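You operate a simulated robot arm through the tools that you are given. There is no shell and no other tool.

You run a simulated robot arm. Do the job below in one go: nothing can be reset, and whatever is moved stays where it is left.

Task
Press the large heat sink home on the purple board.
Fine: slide in and set the press's yellow knob to LARGE before the one pull of the lever, then draw the slide out again; the small one stays. Set down upright: large heat sink. Where these are worked on the way, their far stop is far enough and under half their travel is too little: press slide.
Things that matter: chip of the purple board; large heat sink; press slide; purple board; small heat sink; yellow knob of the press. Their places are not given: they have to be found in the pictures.

The check looks at the end state, three seconds after you hand in, the way a careful person would. Anything else that was tipped, shoved, dropped, spilled or broken makes it a failure.

Robot
A 6-joint arm with a two-finger parallel gripper, fixed in place. Base frame: the origin is on the floor under the middle of its stand, x ahead of it, y to its left, z up. Readings come in m, rad, newtons and seconds.
With the tool pointing down near the work surface it reaches from about 0.24 to 0.64 m from the base axis. Its first joint turns from -1.152 to 1.152 rad. Payload 2.7 kg.
The tool frame sits at the grasp point between the pads (the TCP): z along the fingers, y along the line on which they close. The tips reach 0.023 m beyond it. The gripper opens to 0.094 m. The fingers are 0.038 m wide and 0.01 m thick; the gripper's body (0.054 by 0.096 m) begins 0.039 m behind the TCP.
Orientation is that of the tool frame in the base frame, as a unit quaternion [w, x, y, z]. With the fingers straight down and closing along the base's y, the tool's x points along the base's -x, its y along +y and its z along -z.

Tools
- The arm moves only by the tool move_arm. Its argument "targets" is a list of rows, each a list of 6 numbers: the shift along the tool's x, y, z in units of 30 mm (1.0 is 30 mm), then the turn, a rotation vector about the tool's x, y, z in units of 4 degrees (1.0 is 4 degrees). In form: [[tx, ty, tz, rx, ry, rz], ...]. A call has 1 to 20 rows; each row shifts and turns the commanded pose from where the row before left it, along the tool's axes as they then stand. "fingers" is the gripper command, from -1 (fully open) to 1 (shut), values between in proportion, set as the call begins (left out, the last holds). A call with a number of a shift or a turn outside -1 to 1 is refused whole. Rows are played at 5 a second. More than 0.05 m and 0.15 rad between two rows, or a gripper value outside its range, and nothing of the call is played. Where a pose cannot be reached the arm comes as near as it can. A force on the tool above 80 N (or 10 N above the force at the start of the call, whichever is more), or a blocked arm, ends the call early, and 0.2 s more pass. Each finger travels about 0.045 m/s and halts on what it meets, pressing with about 20 N; the grip force reading is that of the motor and also rises with nothing between the fingers. The clock runs only during rows and for 0.2 s after the last one: add rows that do not move to give the fingers time. It gives the time, the measured TCP pose, the force on the tool (base axes), the opening and the grip force at its end, in the units of the frame above (readings bear some noise), with the torque about the TCP (base axes, N m) and any sound that the robot's microphone picked up.
- Cameras (640 x 400 px; columns grow to the right, rows downward): "scene" is fixed at [0.0724, -0.4347, 1.43]; the picture's right is [0.75, -0.66, 0.00], its down [-0.25, -0.28, -0.93] and it looks along [0.61, 0.70, -0.38] (base axes); focal length 312 px, centre (320, 200). "wrist" rides on the gripper at [0.086, 0.016, -0.075] in the tool frame; the picture's right is [-0.18, 0.98, 0.00], its down [-0.58, -0.11, -0.81] and it looks along [-0.79, -0.15, 0.59] (tool axes); focal length 243 px, centre (320, 200).
- camera(camera): a new picture of that camera. No time passes.
- probe_pixels(camera, pixels): for up to 12 pixels [column, row] of the newest picture of that camera ("zoom" is the newest enlarged one), the place [x, y, z] in the base frame of the surface seen there, good to about 0.003 m, but the place of the scene camera against the robot may be out by one fixed shift of up to 0.018 m in any direction. No time passes.
- zoom(camera, box): a new picture of the part [left, top, right, bottom] of that camera's present view, enlarged. No time passes.
- finish_job(): hands the job in; it is judged then, once.

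Open the gripper and draw the arm clear of the work before you hand the job in, unless the task says otherwise.

The tools are called after "Call:" as a command line: name --pt "numbers of a row" for each row, then --argument value for the rest, lists and objects as JSON in quotes. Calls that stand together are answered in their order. move_arm: Moves the arm, as the interface text tells. Its arguments: {"type":"object","properties":{"targets":{"type":"array","items":{"type":"array","items":{"type":"number"}}},"fingers":{"type":"number"}},"required":["targets"]} The other tools are called the same way: camera (camera) takes a picture; probe_pixels (camera, pixels) gives the place of the surface under pixels of a picture; zoom (camera, box) takes an enlarged picture of a part of a camera's view; finish_job () hands the job in.

At the start:

```text
time_s: 0.0
ee_pos: [0.355, 0.0592, 1.2839]
ee_rot: [0.0, -0.001, 1.0, 0.001]
contact_force: [-0.5, 0.4, 0.4]
torque: [-0.02, 0.0, 0.0]
gripper_width: 0.0939
finger_force: 0.1
```

scene: 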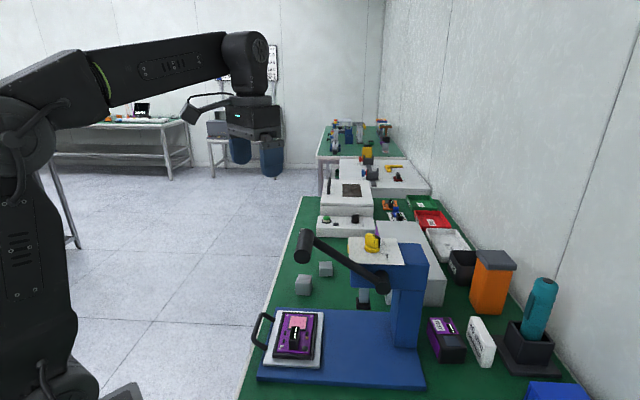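
wrist: 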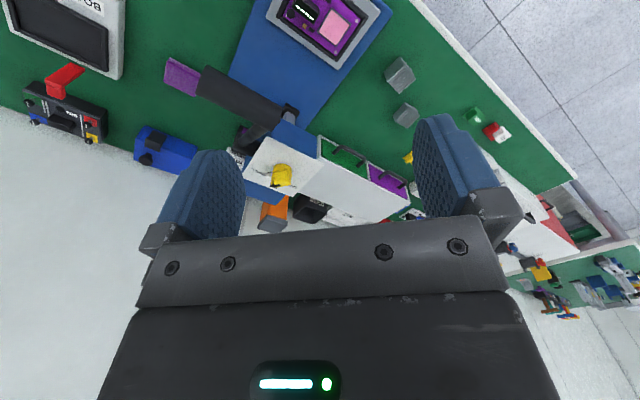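

The scene shows the press with a blue base, the purple board in a white slide at about (297,335), two grey heat sinks at (303,285) and (325,268), and the yellow knob at (372,242). I'll zoom in on these.

Call:
zoom --camera "scene" --box '[240, 220, 440, 400]'

Call:
zoom --camera "wrist" --box '[160, 0, 480, 220]'

```text
2.22 times, centred on (340, 310) of scene
```

zoom: 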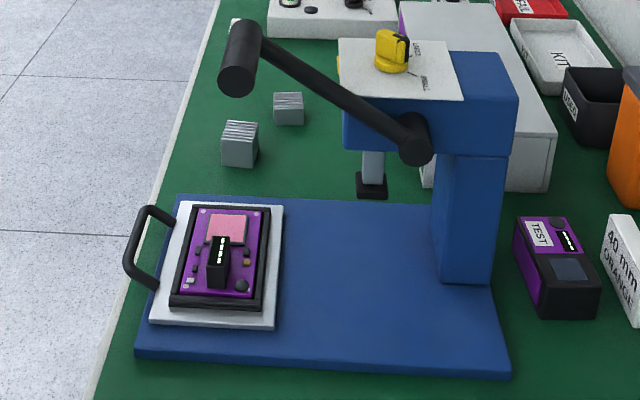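

```text
1.82 times, centred on (320, 110) of wrist
```

zoom: 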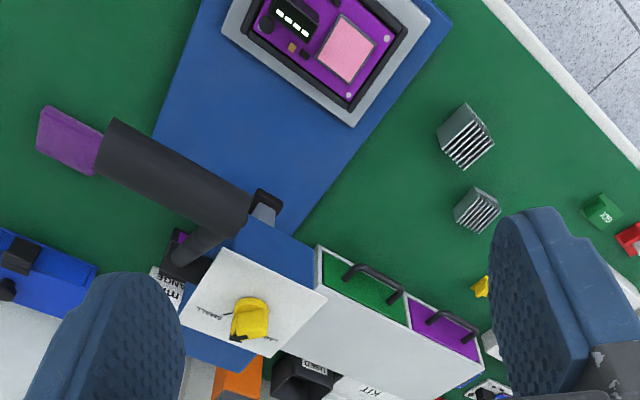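

The nearer sink looks larger. I'll zoom in on the knob, the sinks and the board to get details before probing.

Call:
zoom --camera "scene" --box '[340, 225, 400, 265]'

Call:
zoom --camera "scene" --box '[285, 250, 345, 300]'

Call:
zoom --camera "scene" --box '[245, 300, 345, 380]'

Call:
zoom --camera "wrist" --box '[225, 130, 335, 220]'

```text
10.00 times, centred on (370, 245) of scene
```

zoom: 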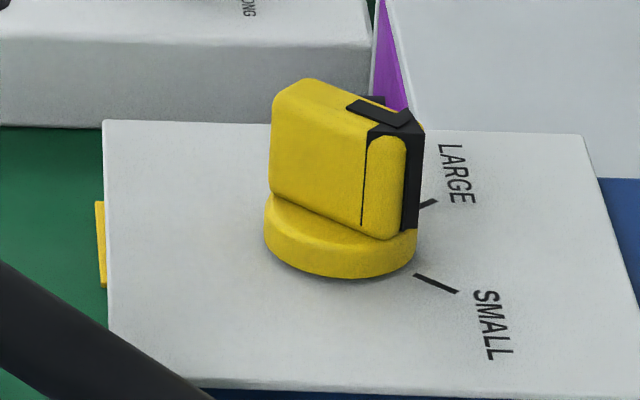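

```text
8.00 times, centred on (315, 275) of scene
```

zoom: 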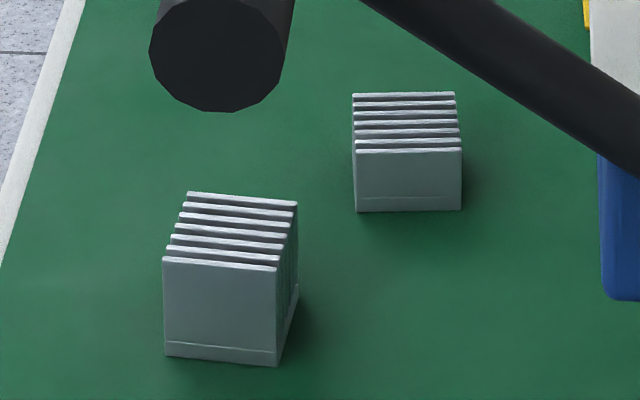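

```text
5.00 times, centred on (295, 340) of scene
```

zoom: 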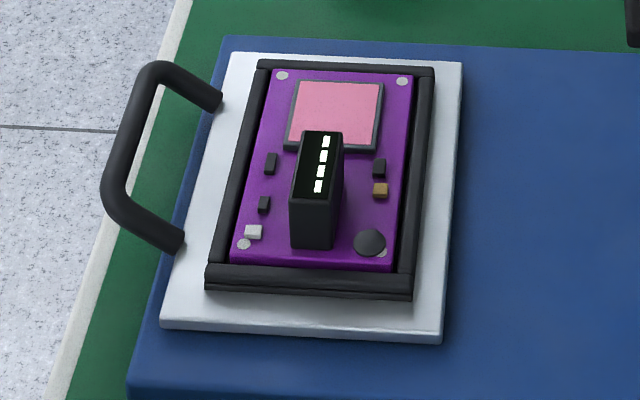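

```text
4.44 times, centred on (280, 175) of wrist
```

zoom: 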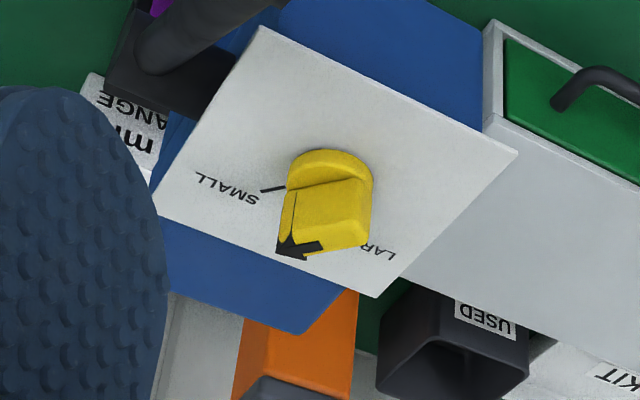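

I'll probe the key items in the wrist picture (accurate to about 3 mm): board chip (335,25), sinks (400,73) and (406,115), knob (281,174), lever handle (235,95), plus others.

Call:
camera --camera "wrist"

Call:
probe_pixels --camera "wrist" --pixels '[[335, 25], [303, 12], [400, 75], [406, 115], [282, 170], [235, 95], [180, 78], [285, 110], [250, 175], [320, 140], [350, 180], [385, 180]]'

Call:
camera --camera "scene"

Call:
probe_pixels --camera "scene" --pixels '[[312, 322], [300, 335], [303, 279], [325, 264], [372, 237], [305, 240], [260, 330], [374, 283], [365, 255], [408, 300], [308, 285], [362, 302]]'

```text
taken
```

wrist: 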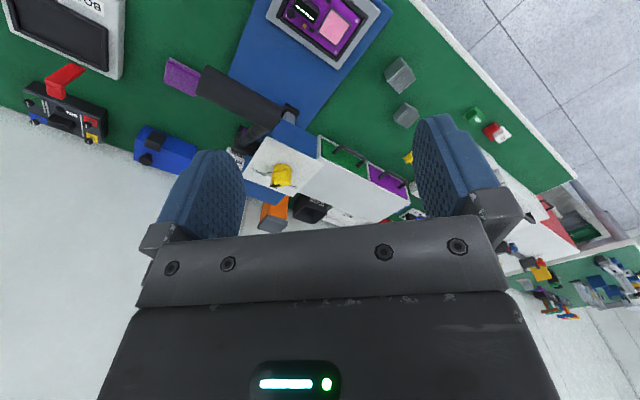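

```text
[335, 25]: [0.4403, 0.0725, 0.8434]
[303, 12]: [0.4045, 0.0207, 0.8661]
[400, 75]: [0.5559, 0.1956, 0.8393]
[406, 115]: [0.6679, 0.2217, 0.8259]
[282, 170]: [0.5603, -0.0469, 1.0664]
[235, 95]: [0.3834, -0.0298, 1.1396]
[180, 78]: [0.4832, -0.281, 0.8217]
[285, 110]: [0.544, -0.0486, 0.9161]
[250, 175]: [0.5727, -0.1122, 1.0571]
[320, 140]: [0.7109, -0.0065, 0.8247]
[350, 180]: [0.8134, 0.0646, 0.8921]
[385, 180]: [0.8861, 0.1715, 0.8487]
```

```text
taken
```

scene: 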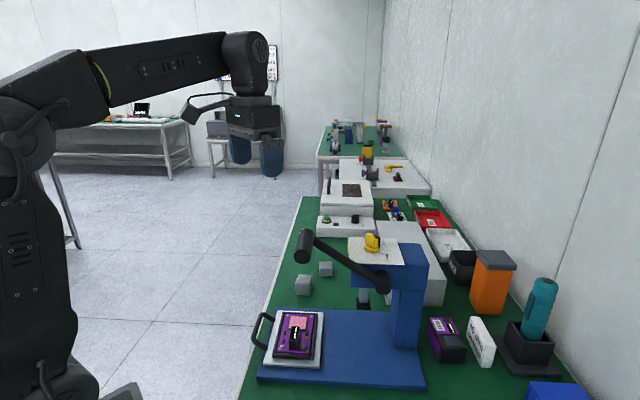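

```text
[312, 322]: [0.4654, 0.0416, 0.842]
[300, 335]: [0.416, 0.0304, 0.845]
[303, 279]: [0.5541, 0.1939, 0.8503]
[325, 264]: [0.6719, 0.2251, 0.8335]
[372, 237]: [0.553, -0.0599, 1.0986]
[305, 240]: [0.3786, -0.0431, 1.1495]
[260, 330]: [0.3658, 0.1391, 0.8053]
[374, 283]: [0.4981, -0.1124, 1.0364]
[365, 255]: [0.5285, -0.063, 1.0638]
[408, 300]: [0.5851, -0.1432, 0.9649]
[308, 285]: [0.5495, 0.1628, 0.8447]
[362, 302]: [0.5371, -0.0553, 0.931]
```

The wrist camera sees the scene upside down, and the key items sit near the top edge. I'll tilt the tool about its y axis by 32° so the camera looks more steeply down on the press.

Call:
move_arm --pt "0 0 0 0 1 0" --pt "0 0 0 0 1 0" --pt "0 0 0 0 1 0" --pt "0 0 0 0 1 0" --pt "0 0 0 0 1 0" --pt "0 0 0 0 1 0" --pt "0 0 0 0 1 0" --pt "0 0 0 0 1 0" --fingers -1

Call:
camera --camera "wrist"

```text
time_s: 1.8
ee_pos: [0.3284, 0.0564, 1.1993]
ee_rot: [-0.274, -0.001, 0.962, 0.001]
contact_force: [0.4, -0.2, -0.1]
torque: [-0.01, -0.01, -0.01]
gripper_width: 0.094
finger_force: 0.0
out of reach, approached as far as the arm can: row 4, 5, 6, 7, 8
```

```text
taken
```

wrist: 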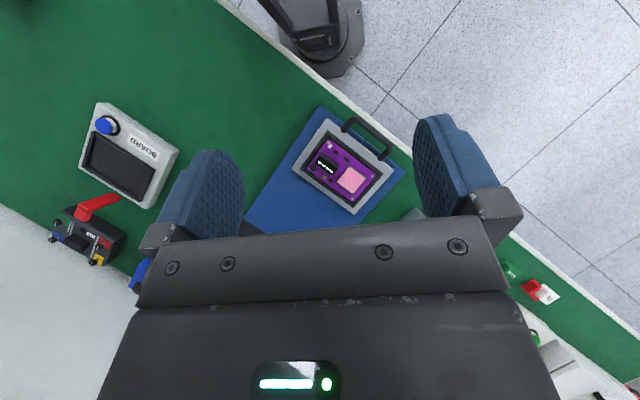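

Now the board is seen well at (340,170) with the chip's pink pad at (352,180) and the slide handle at (370,135). I'll zoom in on it.

Call:
zoom --camera "wrist" --box '[240, 90, 440, 240]'

```text
2.67 times, centred on (340, 165) of wrist
```

zoom: 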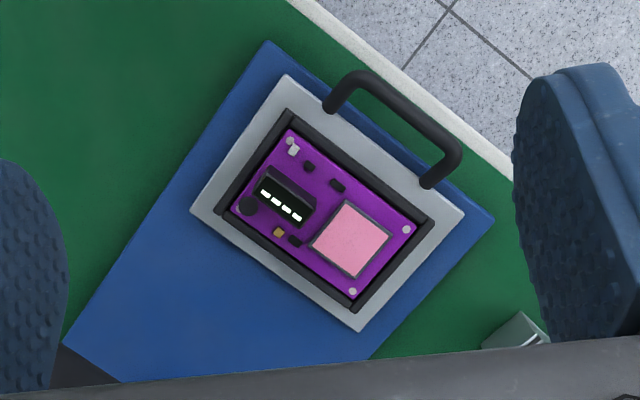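

I'll probe the chip pad corners, the board/slide corners, the handle, and the tall black part from this zoom picture.

Call:
probe_pixels --camera "zoom" --pixels '[[345, 206], [388, 237], [358, 277], [314, 246], [351, 241], [284, 202], [286, 75], [463, 213], [360, 331], [190, 211], [405, 118], [443, 160]]'

Call:
probe_pixels --camera "zoom" --pixels '[[332, 104], [428, 186], [340, 80], [458, 150], [268, 42], [494, 215], [290, 131], [418, 220], [352, 298], [232, 208], [264, 170], [310, 222]]'

```text
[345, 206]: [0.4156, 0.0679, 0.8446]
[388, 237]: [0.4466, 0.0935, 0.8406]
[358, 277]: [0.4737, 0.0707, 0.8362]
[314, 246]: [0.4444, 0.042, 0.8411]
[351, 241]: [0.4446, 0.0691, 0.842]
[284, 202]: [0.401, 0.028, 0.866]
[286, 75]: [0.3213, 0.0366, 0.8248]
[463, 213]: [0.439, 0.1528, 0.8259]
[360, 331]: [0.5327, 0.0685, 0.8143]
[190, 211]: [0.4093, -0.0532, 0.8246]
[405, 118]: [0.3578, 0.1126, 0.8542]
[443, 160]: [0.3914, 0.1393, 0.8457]
```

```text
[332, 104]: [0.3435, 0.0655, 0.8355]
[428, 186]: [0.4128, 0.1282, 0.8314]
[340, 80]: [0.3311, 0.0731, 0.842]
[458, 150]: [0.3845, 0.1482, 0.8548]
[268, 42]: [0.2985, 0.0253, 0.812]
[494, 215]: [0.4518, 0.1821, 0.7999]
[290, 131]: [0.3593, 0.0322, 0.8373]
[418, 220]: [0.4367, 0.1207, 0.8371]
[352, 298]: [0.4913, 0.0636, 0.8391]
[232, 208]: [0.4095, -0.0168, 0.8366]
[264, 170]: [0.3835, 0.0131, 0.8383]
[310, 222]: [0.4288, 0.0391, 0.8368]
```

The slide edges run at about 45° (slide-in direction ≈ (0.70,-0.71)), with the chip pad near (0.445,0.0685,0.842). I'll now probe the same points in the scene picture to estimate the scene-camera shift.

Call:
zoom --camera "scene" --box '[231, 300, 359, 380]'

Call:
probe_pixels --camera "zoom" --pixels '[[296, 83], [380, 84], [375, 147], [287, 144], [335, 115], [232, 53], [462, 62], [443, 341], [160, 327]]'

```text
5.00 times, centred on (295, 340) of scene
```

zoom: 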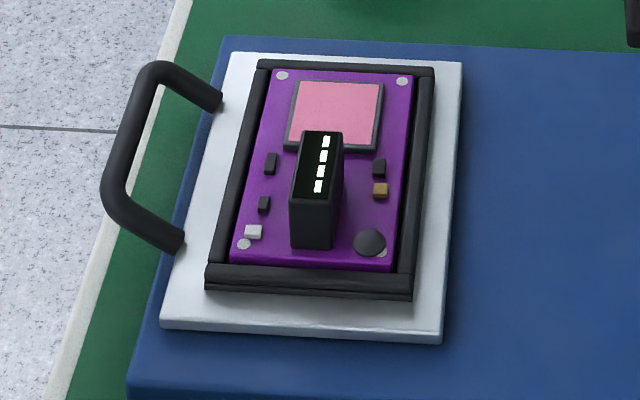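

```text
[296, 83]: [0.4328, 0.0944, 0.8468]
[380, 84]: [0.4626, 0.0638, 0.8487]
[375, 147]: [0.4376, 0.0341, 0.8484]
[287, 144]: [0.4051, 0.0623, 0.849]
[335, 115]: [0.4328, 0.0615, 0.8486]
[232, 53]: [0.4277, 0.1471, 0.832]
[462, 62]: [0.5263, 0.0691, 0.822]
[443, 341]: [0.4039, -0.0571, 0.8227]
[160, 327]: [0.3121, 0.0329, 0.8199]
```

The scene camera's shift is about (-0.009,-0.004,+0.005), so I'll correct by the opposite. Next I'll zoom and probe the two heat sinks in the scene picture.

Call:
zoom --camera "scene" --box '[275, 250, 355, 300]'

Call:
probe_pixels --camera "zoom" --pixels '[[166, 262], [275, 268], [295, 206], [190, 195], [168, 352], [274, 361], [296, 285], [230, 330], [358, 152], [459, 152], [452, 95], [356, 96]]'

```text
8.00 times, centred on (315, 275) of scene
```

zoom: 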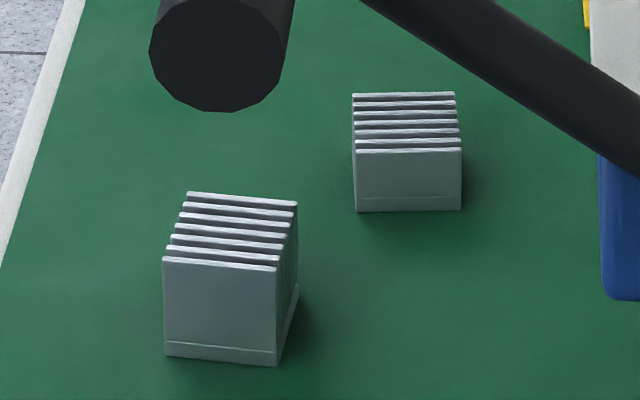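

```text
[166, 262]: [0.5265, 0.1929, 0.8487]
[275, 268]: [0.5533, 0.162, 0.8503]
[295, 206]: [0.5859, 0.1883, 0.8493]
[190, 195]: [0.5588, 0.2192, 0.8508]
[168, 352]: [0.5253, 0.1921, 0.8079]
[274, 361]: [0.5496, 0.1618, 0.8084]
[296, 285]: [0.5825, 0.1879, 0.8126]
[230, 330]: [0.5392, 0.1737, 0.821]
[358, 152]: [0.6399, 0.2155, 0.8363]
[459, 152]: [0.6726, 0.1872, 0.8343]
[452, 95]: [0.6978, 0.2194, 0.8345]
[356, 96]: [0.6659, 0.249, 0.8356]
```

Large sink: about 42 mm square, ~43 mm tall, centred (corrected) near (0.565,0.195), fins running at about -50°. Next I'll measure the lever, its handle and the knob in the scene picture.

Call:
zoom --camera "scene" --box '[290, 222, 402, 292]'

Call:
zoom --camera "scene" --box '[338, 225, 402, 265]'

```text
5.71 times, centred on (346, 257) of scene
```

zoom: 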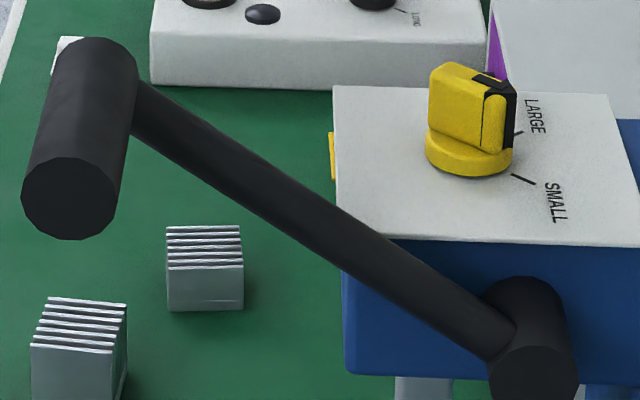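

```text
10.00 times, centred on (370, 245) of scene
```

zoom: 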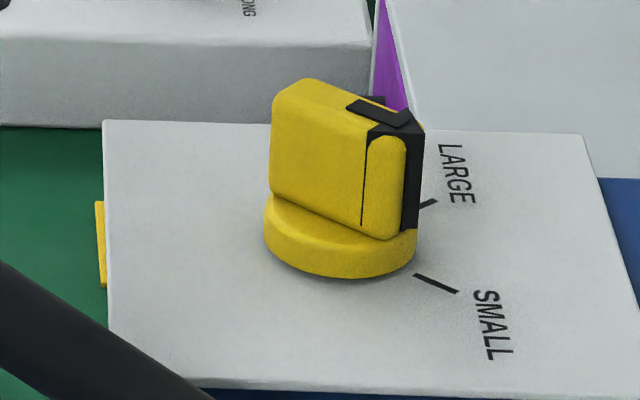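

Along its length the yellow bar runs parallel to the SMALL tick, so the knob seems to be at SMALL now. I'll probe the knob parts and ticks, then the lever.

Call:
probe_pixels --camera "zoom" --pixels '[[416, 275], [457, 291], [422, 206], [436, 200], [305, 90], [285, 105], [415, 122], [330, 265], [330, 180], [395, 190], [200, 300], [560, 300]]'

Call:
probe_pixels --camera "scene" --pixels '[[302, 257], [307, 232], [303, 245], [300, 250], [325, 247], [350, 265], [370, 278], [383, 288], [380, 275], [312, 240], [298, 235], [310, 250]]'

```text
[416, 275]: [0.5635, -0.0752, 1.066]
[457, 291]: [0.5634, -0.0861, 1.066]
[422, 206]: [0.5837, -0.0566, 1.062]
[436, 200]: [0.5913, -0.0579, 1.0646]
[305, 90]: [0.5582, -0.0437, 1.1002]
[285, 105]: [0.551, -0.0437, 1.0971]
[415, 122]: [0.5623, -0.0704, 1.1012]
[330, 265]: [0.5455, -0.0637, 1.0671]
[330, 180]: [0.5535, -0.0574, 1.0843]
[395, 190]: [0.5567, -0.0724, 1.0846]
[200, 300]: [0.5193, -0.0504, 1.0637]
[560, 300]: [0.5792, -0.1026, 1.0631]
```

```text
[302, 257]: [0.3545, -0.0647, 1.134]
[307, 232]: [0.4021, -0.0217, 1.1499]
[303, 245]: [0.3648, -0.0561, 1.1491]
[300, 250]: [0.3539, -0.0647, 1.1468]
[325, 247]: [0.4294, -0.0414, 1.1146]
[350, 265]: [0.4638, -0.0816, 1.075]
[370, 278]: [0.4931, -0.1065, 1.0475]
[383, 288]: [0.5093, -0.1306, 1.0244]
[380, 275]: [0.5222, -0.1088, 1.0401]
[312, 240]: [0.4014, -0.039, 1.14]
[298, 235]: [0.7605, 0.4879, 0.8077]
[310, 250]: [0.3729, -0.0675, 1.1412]
```

I'll probe more points on the bar's front face and top face to measure which way the knob actually points.

Call:
zoom --camera "scene" --box '[356, 228, 388, 258]'

```text
13.33 times, centred on (372, 243) of scene
```

zoom: 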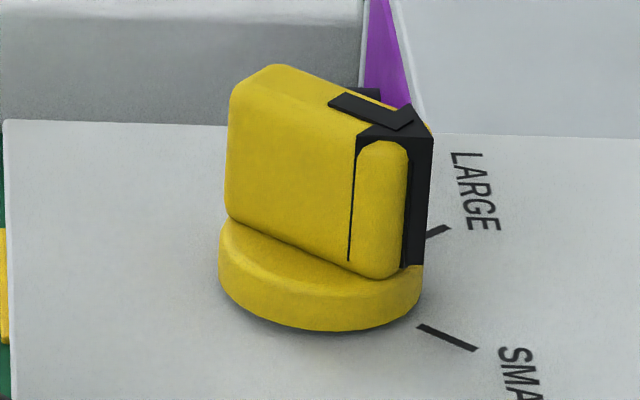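

Call:
probe_pixels --camera "zoom" --pixels '[[240, 120], [345, 165], [240, 200], [345, 245], [370, 170], [398, 170], [428, 150], [275, 75], [240, 90], [340, 100], [420, 240], [410, 118]]'

Call:
zoom --camera "scene" --box '[365, 232, 385, 246]'

```text
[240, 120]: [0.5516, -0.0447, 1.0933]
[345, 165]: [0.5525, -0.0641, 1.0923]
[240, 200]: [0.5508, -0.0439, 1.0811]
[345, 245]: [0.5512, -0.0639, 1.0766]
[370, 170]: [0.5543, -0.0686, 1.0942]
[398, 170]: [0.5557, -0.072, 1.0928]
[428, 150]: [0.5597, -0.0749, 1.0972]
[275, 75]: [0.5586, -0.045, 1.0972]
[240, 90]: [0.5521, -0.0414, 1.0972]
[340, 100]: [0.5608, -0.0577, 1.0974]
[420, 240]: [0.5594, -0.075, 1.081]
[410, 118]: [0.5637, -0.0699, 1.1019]
```

```text
16.00 times, centred on (375, 239) of scene
```

zoom: 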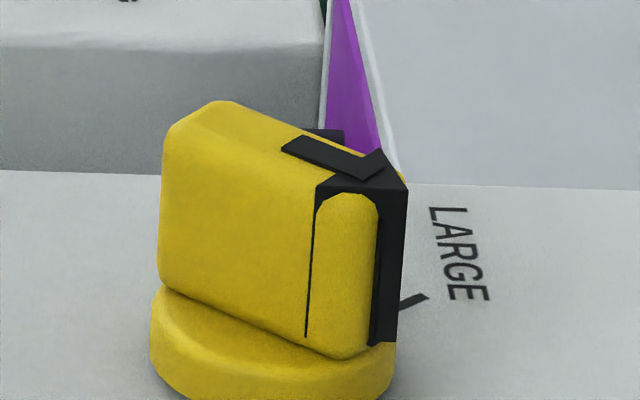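

The bar's face runs along base −y (about −88°), so the knob is at SMALL and LARGE lies 90° counter-clockwise. I'll undo the tilt and look at where the arm then stands.

Call:
move_arm --pt "0 0 0 0 -1 0" --pt "0 0 0 0 -1 0" --pt "0 0 0 0 -1 0" --pt "0 0 0 0 -1 0" --pt "0 0 0 0 -1 0" --pt "0 0 0 0 -1 0" --pt "0 0 0 0 -1 0" --pt "0 0 0 0 -1 0"

Call:
camera --camera "scene"

```text
time_s: 3.6
ee_pos: [0.328, 0.057, 1.1989]
ee_rot: [0.001, 0.0, 1.0, 0.001]
contact_force: [-0.6, -0.6, 0.3]
torque: [0.0, -0.03, 0.01]
gripper_width: 0.0941
finger_force: 0.1
```

```text
taken
```

scene: 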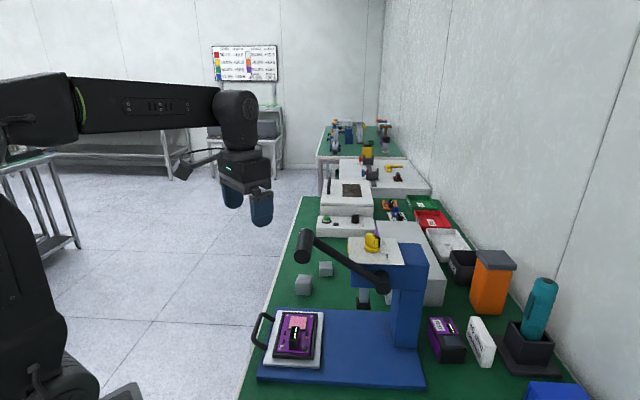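

The commanded pose follows the reached pose: TCP (0.328,0.057,1.199), tool straight down. I'll probe the arm's own surface to learn where the forearm and wrist lie above the TCP.

Call:
probe_pixels --camera "scene" --pixels '[[238, 110], [238, 148], [215, 110], [215, 128], [150, 105], [150, 131], [90, 110], [85, 130], [245, 172], [185, 170], [215, 150], [245, 158]]'

Call:
zoom --camera "scene" --box '[160, 80, 300, 240]'

```text
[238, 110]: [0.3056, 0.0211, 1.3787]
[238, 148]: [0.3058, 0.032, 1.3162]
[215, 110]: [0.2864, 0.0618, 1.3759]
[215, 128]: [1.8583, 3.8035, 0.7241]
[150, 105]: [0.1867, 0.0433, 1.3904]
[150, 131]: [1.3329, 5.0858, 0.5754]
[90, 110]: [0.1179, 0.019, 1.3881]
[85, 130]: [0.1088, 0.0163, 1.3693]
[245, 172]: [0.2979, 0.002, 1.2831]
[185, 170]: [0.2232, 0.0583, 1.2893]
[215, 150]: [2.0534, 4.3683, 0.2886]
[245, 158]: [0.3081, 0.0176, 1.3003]
```

```text
2.50 times, centred on (230, 160) of scene
```

zoom: 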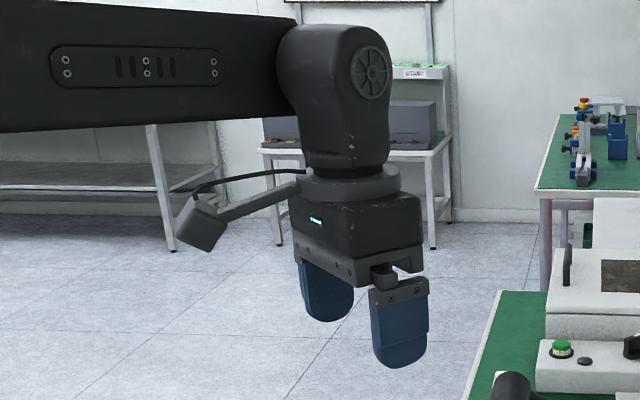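

Forearm and wrist housing sit about 0.11–0.22 m above the TCP, and the forearm is offset to the left, away from the lever. I'll move left, down and forward, then turn 40° so the wrist camera looks at the large sink.

Call:
move_arm --pt "0 0.92 0 0 0 0" --pt "0 0.92 0 0 0 0" --pt "0 0.92 0 0 0 0" --pt "-0.44 0 0.95 0 0 0" --pt "-0.44 0 0.95 0 0 0" --pt "-0.44 0 0.95 0 0 0" --pt "-0.44 0 0.95 0 0 0" --pt "-0.44 0 0.95 0 0 0" --pt "-0.44 0 0.95 0 0 0" --pt "-0.44 0 0.95 0 0 0" --pt "0 0 0 0 0 -1" --pt "0 0 0 0 0 -1" --pt "0 0 0 0 0 -1" --pt "0 0 0 0 0 -1" --pt "0 0 0 0 0 -1" --pt "0 0 0 0 0 -1" --pt "0 0 0 0 0 -1" --pt "0 0 0 0 0 -1" --pt "0 0 0 0 0 -1" --pt "0 0 0 0 0 -1"

Call:
camera --camera "wrist"

Call:
camera --camera "scene"

```text
time_s: 7.8
ee_pos: [0.4196, 0.1414, 1.0005]
ee_rot: [0.001, -0.343, 0.939, 0.0]
contact_force: [-0.6, 0.9, 0.6]
torque: [0.03, 0.01, -0.01]
gripper_width: 0.0939
finger_force: 0.1
```

```text
taken
```

wrist: 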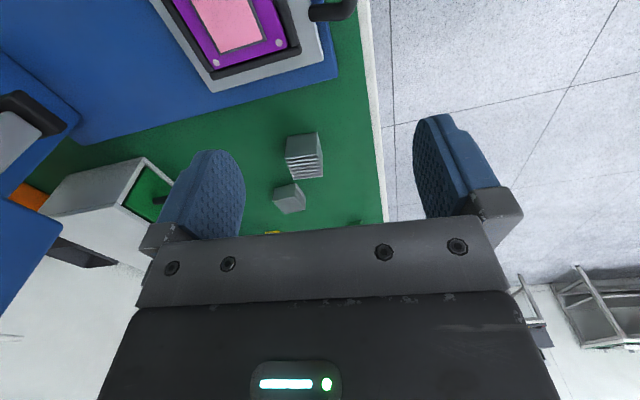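

```text
taken
```

scene: 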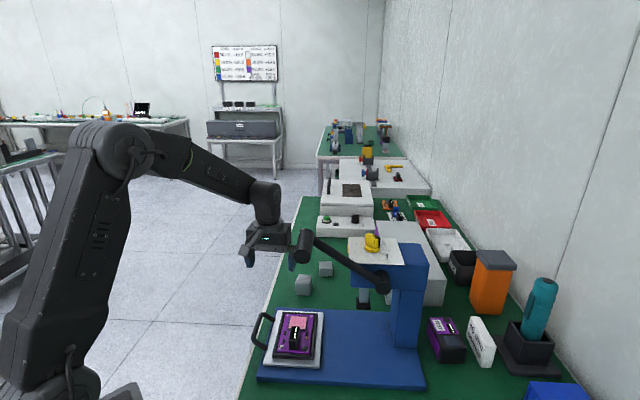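

The large sink is at (305,156) and the small at (290,198) in the wrist view. I'll zoom there and probe its corners.

Call:
zoom --camera "wrist" --box '[260, 120, 356, 180]'

```text
6.67 times, centred on (308, 150) of wrist
```

zoom: 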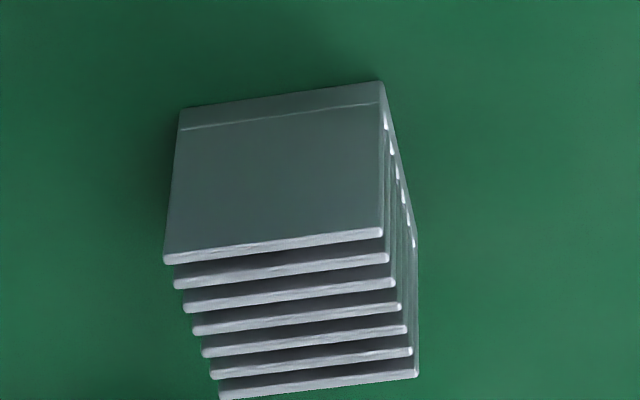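

Call:
probe_pixels --camera "zoom" --pixels '[[168, 257], [380, 233], [416, 371], [222, 394], [183, 115], [378, 88], [180, 180], [380, 160], [290, 250], [320, 384], [120, 200], [450, 200]]'

```text
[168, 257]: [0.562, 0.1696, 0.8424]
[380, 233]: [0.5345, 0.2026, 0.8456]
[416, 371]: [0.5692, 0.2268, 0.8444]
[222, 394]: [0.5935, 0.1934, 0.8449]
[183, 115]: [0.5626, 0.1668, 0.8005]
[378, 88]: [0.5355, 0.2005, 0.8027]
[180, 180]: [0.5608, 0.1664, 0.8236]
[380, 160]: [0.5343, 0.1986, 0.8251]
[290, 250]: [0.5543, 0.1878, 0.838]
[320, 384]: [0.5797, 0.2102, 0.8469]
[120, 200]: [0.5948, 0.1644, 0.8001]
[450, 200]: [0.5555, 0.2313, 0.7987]
```

The sink's fins run at −50.5°, matching the tool's present yaw of 40°; its centre is (0.5647,0.197), top at 0.845, table at 0.80. I'll move above it to z 0.93 with the gripper open.

Call:
move_arm --pt "-0.816 -0.283 0.39 0 0 0" --pt "-0.816 -0.283 0.39 0 0 0" --pt "-0.816 -0.283 0.39 0 0 0" --pt "-0.816 -0.283 0.39 0 0 0" --pt "-0.816 -0.283 0.39 0 0 0" --pt "-0.816 -0.283 0.39 0 0 0" --pt "0 0 0 0 0 0" --fingers -1

Call:
camera --camera "wrist"

Call:
camera --camera "scene"

```text
time_s: 9.4
ee_pos: [0.5666, 0.1953, 0.9304]
ee_rot: [0.0, -0.343, 0.939, 0.0]
contact_force: [-1.2, -0.2, -0.2]
torque: [0.02, 0.01, 0.01]
gripper_width: 0.0939
finger_force: 0.1
```

```text
taken
```

wrist: 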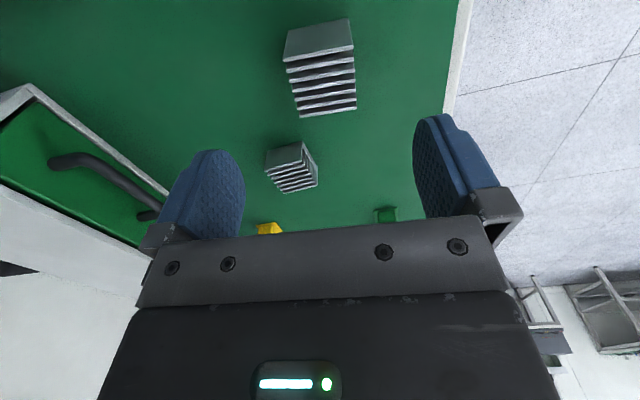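

```text
taken
```

scene: 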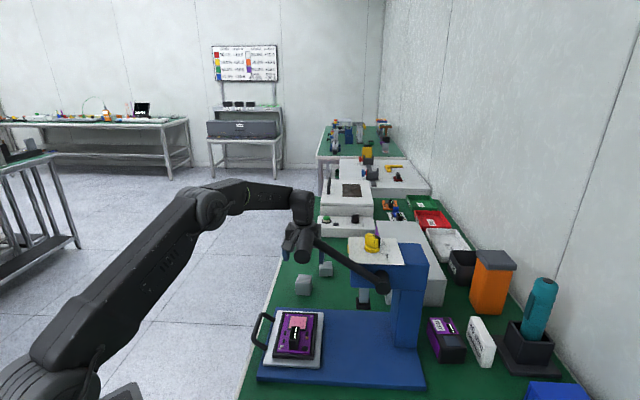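

The large sink is now at (320,65) in the wrist view, between the fingers' lines. I'll zoom and probe its top once more for a precise centre before going down.

Call:
zoom --camera "wrist" --box '[260, 5, 400, 125]'

Call:
probe_pixels --camera "wrist" --pixels '[[285, 61], [353, 45], [356, 108], [301, 117], [288, 30], [347, 20], [322, 53], [328, 85]]'

```text
3.33 times, centred on (330, 65) of wrist
```

zoom: 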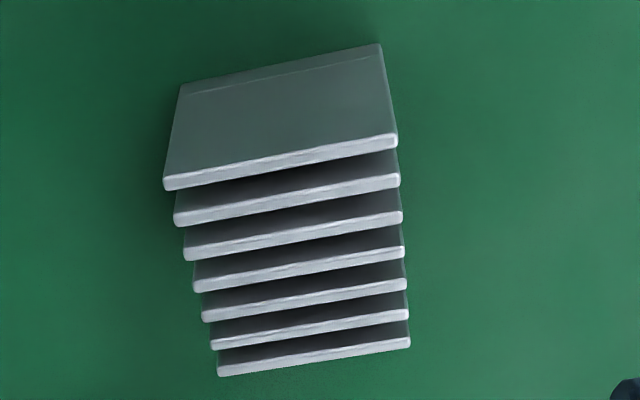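

```text
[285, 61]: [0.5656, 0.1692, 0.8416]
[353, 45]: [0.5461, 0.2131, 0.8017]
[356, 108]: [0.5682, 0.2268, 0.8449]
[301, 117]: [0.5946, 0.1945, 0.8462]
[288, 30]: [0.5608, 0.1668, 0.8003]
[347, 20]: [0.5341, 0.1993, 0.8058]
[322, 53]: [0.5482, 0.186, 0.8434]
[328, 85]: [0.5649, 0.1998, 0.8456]
```

The sink's centre is about (0.5655,0.198), 3 mm from the TCP along the closing line. I'll correct and go down to TCP z 0.830 with open fingers.

Call:
move_arm --pt "-0.03 0.09 0.6 0 0 0" --pt "0 0 0.7 0 0 0" --pt "0 0 0.7 0 0 0" --pt "0 0 0.7 0 0 0" --pt "0 0 0.64 0 0 0" --pt "0 0 0 0 0 0"

Call:
camera --camera "wrist"

Call:
zoom --camera "scene" --box '[270, 220, 350, 300]'

```text
time_s: 10.8
ee_pos: [0.5649, 0.1983, 0.83]
ee_rot: [0.001, -0.343, 0.939, 0.0]
contact_force: [0.0, -0.8, -0.2]
torque: [-0.02, -0.01, -0.01]
gripper_width: 0.0939
finger_force: 0.0
```

```text
taken
```

wrist: 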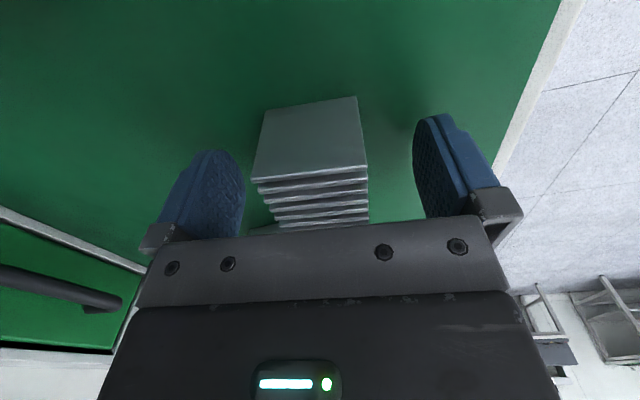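

```text
5.00 times, centred on (310, 260) of scene
```

zoom: 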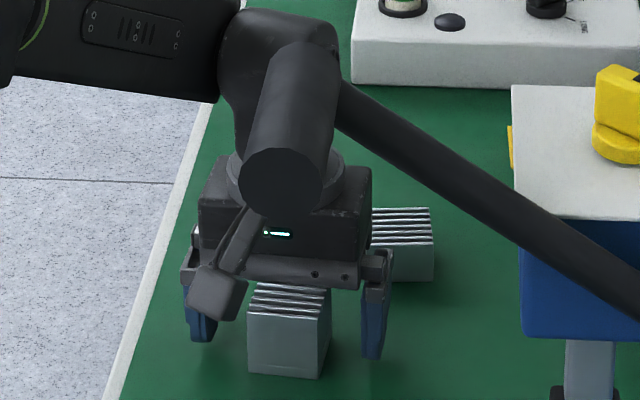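

The sink stands between the open fingers at (310,165). I'll close the gripper on it, waiting in place.

Call:
move_arm --pt "0 0 0 0 0 0" --pt "0 0 0 0 0 0" --pt "0 0 0 0 0 0" --pt "0 0 0 0 0 0" --pt "0 0 0 0 0 0" --pt "0 0 0 0 0 0" --fingers 1

Call:
camera --camera "wrist"

```text
time_s: 12.2
ee_pos: [0.5649, 0.2001, 0.8304]
ee_rot: [0.002, -0.342, 0.94, 0.001]
contact_force: [0.9, -0.3, 1.1]
torque: [0.0, 0.02, -0.01]
gripper_width: 0.0438
finger_force: 19.7
```

```text
taken
```

wrist: 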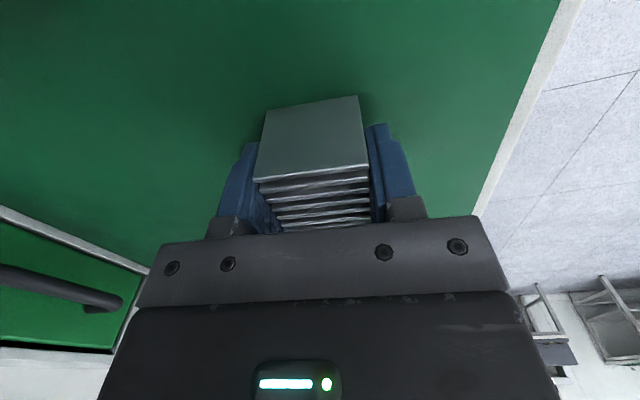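

The sink is held at 0.0438 m opening with 19.7 N. I'll lift 85 mm and turn 5° more to line up with the board, then check.

Call:
move_arm --pt "0 0 -0.5 0 0 0" --pt "0 0 -0.8 0 0 0" --pt "0 0 -0.8 0 0 0" --pt "0 0 -0.73 0 0 0" --pt "0 0 0 0 0 -0.62" --pt "0 0 0 0 0 -0.63" --pt "0 0 0 0 0 0"

Call:
camera --camera "wrist"

Call:
zoom --camera "scene" --box '[270, 210, 350, 300]'

```text
time_s: 13.8
ee_pos: [0.5643, 0.198, 0.9149]
ee_rot: [0.001, -0.383, 0.924, 0.0]
contact_force: [-0.4, 0.0, -1.5]
torque: [-0.02, 0.0, 0.01]
gripper_width: 0.0438
finger_force: 20.1
```

```text
taken
```

wrist: 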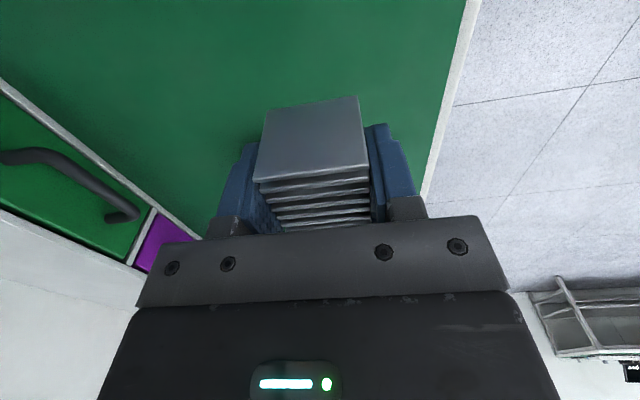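

```text
4.44 times, centred on (310, 255) of scene
```

zoom: 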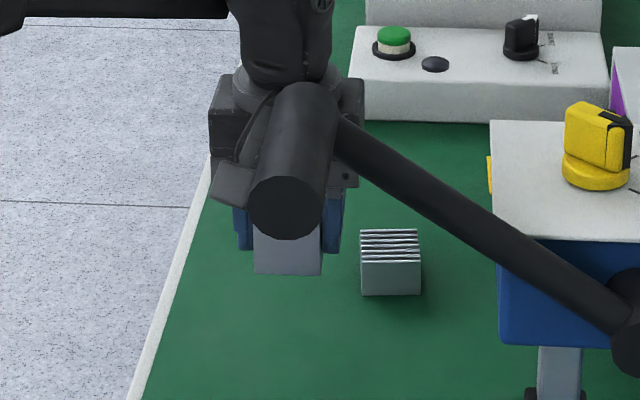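

The sink is up and square at yaw 45°. I'll carry it along tool +x toward the chip at the same height, stopping about 20 mm short to look.

Call:
move_arm --pt "0.74 -0.033 0 0 0 0" --pt "0.74 -0.033 0 0 0 0" --pt "0.74 -0.033 0 0 0 0" --pt "0.74 -0.033 0 0 0 0" --pt "0.74 -0.033 0 0 0 0" --pt "0.74 -0.033 0 0 0 0" --pt "0.74 -0.033 0 0 0 0" --pt "0 0 0 0 0 0"

Call:
camera --camera "wrist"

Call:
camera --camera "scene"

```text
time_s: 15.6
ee_pos: [0.4601, 0.0834, 0.9143]
ee_rot: [0.002, -0.383, 0.924, 0.0]
contact_force: [0.0, -0.7, -1.9]
torque: [-0.01, 0.01, -0.01]
gripper_width: 0.0436
finger_force: 19.9
```

```text
taken
```

wrist: 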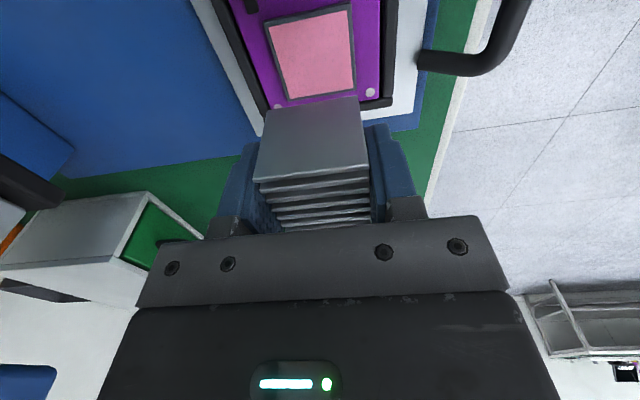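

```text
taken
```

scene: 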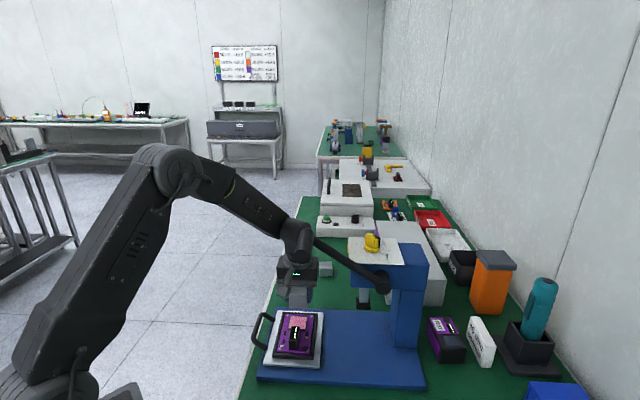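

The chip's pad is clearly visible in the wrist view, corners near (263,25), (350,6), (356,92), (287,102). I'll zoom and probe them for an exact centre and yaw.

Call:
zoom --camera "wrist" --box '[230, 0, 400, 106]'

```text
3.76 times, centred on (315, 53) of wrist
```

zoom: 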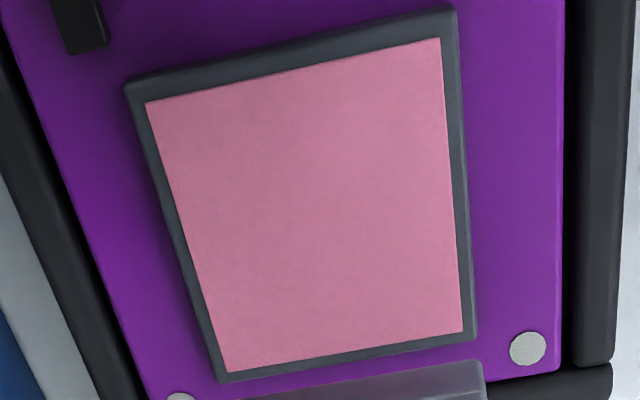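

Call:
probe_pixels --camera "zoom" --pixels '[[148, 104], [437, 41], [460, 330], [228, 369], [312, 210], [128, 86], [452, 12], [474, 335], [218, 380], [30, 70], [572, 100], [590, 355]]'

Call:
probe_pixels --camera "wrist" --pixels '[[265, 112], [357, 100], [310, 140], [258, 178], [366, 163], [312, 172]]'

```text
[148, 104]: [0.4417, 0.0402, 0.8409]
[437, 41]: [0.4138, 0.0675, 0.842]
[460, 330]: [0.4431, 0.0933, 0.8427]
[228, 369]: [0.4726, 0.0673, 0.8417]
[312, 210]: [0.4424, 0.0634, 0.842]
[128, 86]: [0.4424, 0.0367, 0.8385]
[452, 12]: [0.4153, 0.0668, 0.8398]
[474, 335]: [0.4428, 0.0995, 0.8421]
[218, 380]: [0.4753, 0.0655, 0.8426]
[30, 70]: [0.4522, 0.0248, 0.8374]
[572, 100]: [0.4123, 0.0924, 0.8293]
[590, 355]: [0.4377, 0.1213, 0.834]
```

```text
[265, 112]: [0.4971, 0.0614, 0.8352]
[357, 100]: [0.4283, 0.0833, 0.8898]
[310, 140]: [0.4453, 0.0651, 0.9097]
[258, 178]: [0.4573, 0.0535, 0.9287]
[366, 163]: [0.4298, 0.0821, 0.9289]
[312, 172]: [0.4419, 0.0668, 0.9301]
```

Chip centre comes out at about (0.444,0.0677,0.842), yaw ~45°; the held sink's front face is ~23 mm behind the TCP line, so its centre is ~1.7 mm behind the TCP. I'll move the last 20.8 mm and lower to TCP z 0.882, then look.

Call:
move_arm --pt "0.35 0 0 0 0 0" --pt "0.343 0 0 0 0 0" --pt "0 0 0.5 0 0 0" --pt "0 0 0.57 0 0 0" --pt "0 0 0 0 0 0"

Call:
camera --camera "wrist"

Call:
zoom --camera "scene" --box '[240, 250, 360, 370]'

```text
time_s: 16.8
ee_pos: [0.4453, 0.0682, 0.8827]
ee_rot: [0.002, -0.384, 0.923, 0.001]
contact_force: [-0.6, -0.3, -1.4]
torque: [0.0, 0.03, 0.01]
gripper_width: 0.044
finger_force: 20.5
```

```text
taken
```

wrist: 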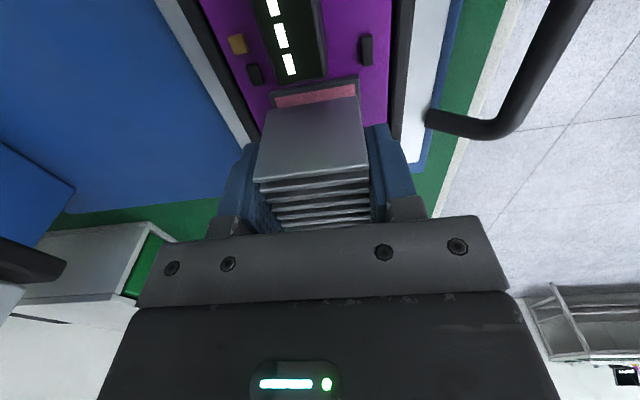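

```text
3.33 times, centred on (300, 310) of scene
```

zoom: 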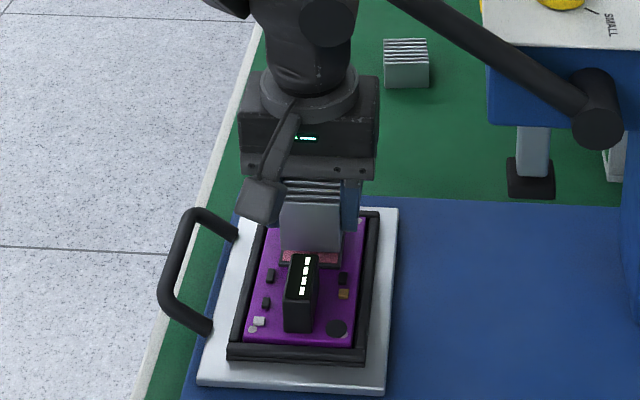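

The sink is ~10 mm above the chip and looks centred. I'll zoom to compare the sink's lower front edge with the chip's near edge.

Call:
zoom --camera "wrist" --box '[240, 65, 400, 165]'

Call:
probe_pixels --camera "zoom" --pixels '[[128, 118], [470, 50], [474, 80], [140, 140], [105, 185], [475, 140], [290, 150], [290, 200]]'

```text
4.00 times, centred on (320, 115) of wrist
```

zoom: 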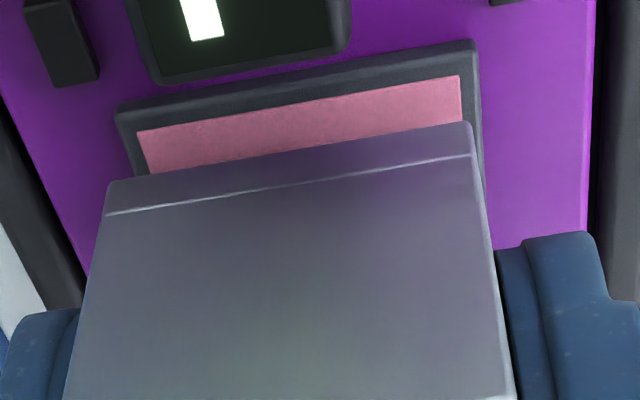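

```text
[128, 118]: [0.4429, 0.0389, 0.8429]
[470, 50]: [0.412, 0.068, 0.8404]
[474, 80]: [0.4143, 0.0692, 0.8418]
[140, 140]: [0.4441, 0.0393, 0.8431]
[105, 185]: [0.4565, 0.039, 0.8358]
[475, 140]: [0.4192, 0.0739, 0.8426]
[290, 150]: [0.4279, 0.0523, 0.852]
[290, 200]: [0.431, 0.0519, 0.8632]
```

From the pixel geometry the chip sits about 2 mm further along tool +x and ~1 mm along tool +y than the sink. I'll make that correction and lower to TCP z ~0.874.

Call:
move_arm --pt "0.065 0.03 0 0 0 0" --pt "0 0 0.15 0 0 0" --pt "0 0 0.14 0 0 0" --pt "0 0 0 0 0 0"

Call:
camera --camera "wrist"

Call:
zoom --camera "wrist" --box '[240, 65, 400, 165]'

```text
time_s: 17.8
ee_pos: [0.4436, 0.0685, 0.8738]
ee_rot: [0.001, -0.383, 0.924, 0.001]
contact_force: [0.4, 0.6, -2.1]
torque: [0.01, -0.01, -0.02]
gripper_width: 0.0437
finger_force: 20.5
```

```text
taken
```

wrist: 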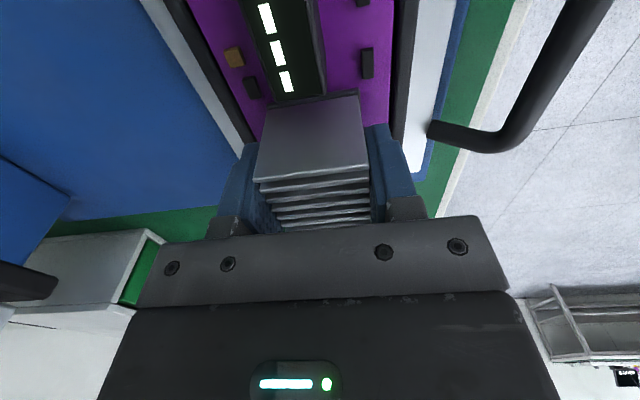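

```text
4.00 times, centred on (320, 115) of wrist
```

zoom: 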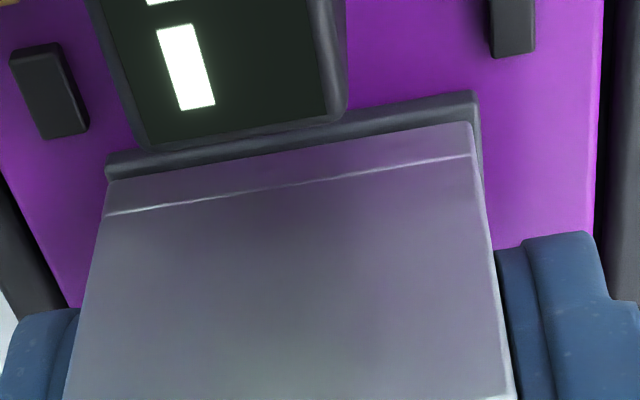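

The pink pad is fully covered and the chip rim shows evenly at the sides, with the near rim showing ~2 mm more than ideal. I'll shift 1.8 mm along tool +x and lower in small steps watching the force.

Call:
move_arm --pt "0.06 0.02 0 0 0 0" --pt "0 0 0.05 0 0 0" --pt "0 0 0 0 0 0"

Call:
camera --camera "wrist"

Call:
zoom --camera "wrist" --box '[240, 65, 400, 165]'

```text
time_s: 18.6
ee_pos: [0.4427, 0.0677, 0.8725]
ee_rot: [0.001, -0.384, 0.924, 0.001]
contact_force: [0.1, 0.0, -0.2]
torque: [0.05, 0.0, 0.0]
gripper_width: 0.0438
finger_force: 20.1
```

```text
taken
```

wrist: 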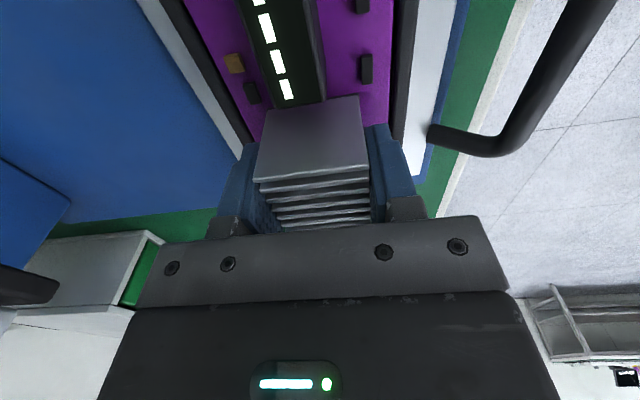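

```text
4.00 times, centred on (320, 115) of wrist
```

zoom: 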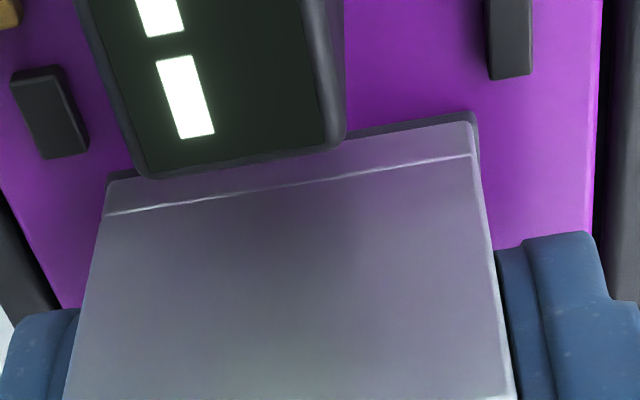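

The rim is now even (about 1 mm showing at the near side). I'll lower in 1.5 mm steps until the contact force rises.

Call:
move_arm --pt "0 0 0.04 0 0 0" --pt "0 0 0 0 0 0"

```text
time_s: 19.2
ee_pos: [0.4426, 0.0684, 0.8721]
ee_rot: [0.002, -0.383, 0.924, 0.0]
contact_force: [-3.2, -2.1, 14.5]
torque: [-0.01, 0.09, -0.03]
gripper_width: 0.0437
finger_force: 20.4
```

Contact at 14.5 N: the sink rests on the chip. I'll ease up 0.6 mm and open the fingers part-way (to ~0.066 m), keeping clear of the slide's bail handle.

Call:
move_arm --pt "0 0 -0.02 0 0 0" --pt "0 0 0 0 0 0"

Call:
move_arm --pt "0 0 0 0 0 0" --pt "0 0 0 0 0 0" --pt "0 0 0 0 0 0" --pt "0 0 0 0 0 0" --fingers -0.4

Call:
camera --camera "wrist"

Call:
zoom --camera "scene" --box '[240, 260, 360, 370]'

```text
time_s: 19.8
ee_pos: [0.4424, 0.0669, 0.8722]
ee_rot: [0.002, -0.383, 0.924, 0.001]
contact_force: [1.3, -0.9, 9.1]
torque: [0.02, -0.04, 0.01]
gripper_width: 0.0435
finger_force: 20.1
```

```text
time_s: 20.8
ee_pos: [0.4426, 0.0678, 0.8724]
ee_rot: [0.002, -0.384, 0.923, 0.0]
contact_force: [-0.8, -0.1, -1.0]
torque: [-0.01, -0.03, 0.0]
gripper_width: 0.0657
finger_force: 0.1
```

```text
taken
```

wrist: 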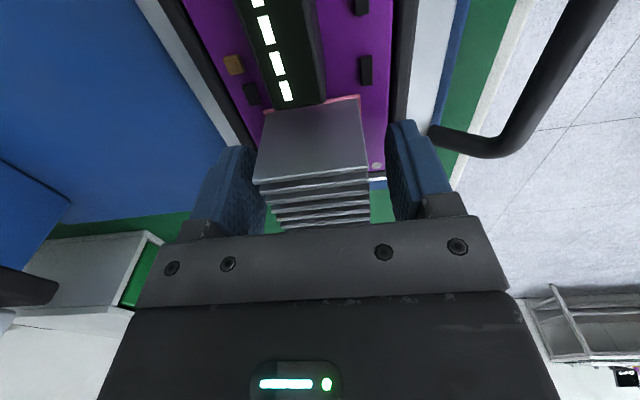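

```text
3.64 times, centred on (300, 315) of scene
```

zoom: 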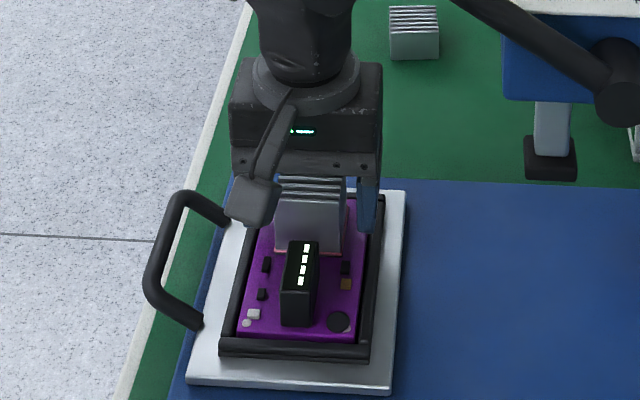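

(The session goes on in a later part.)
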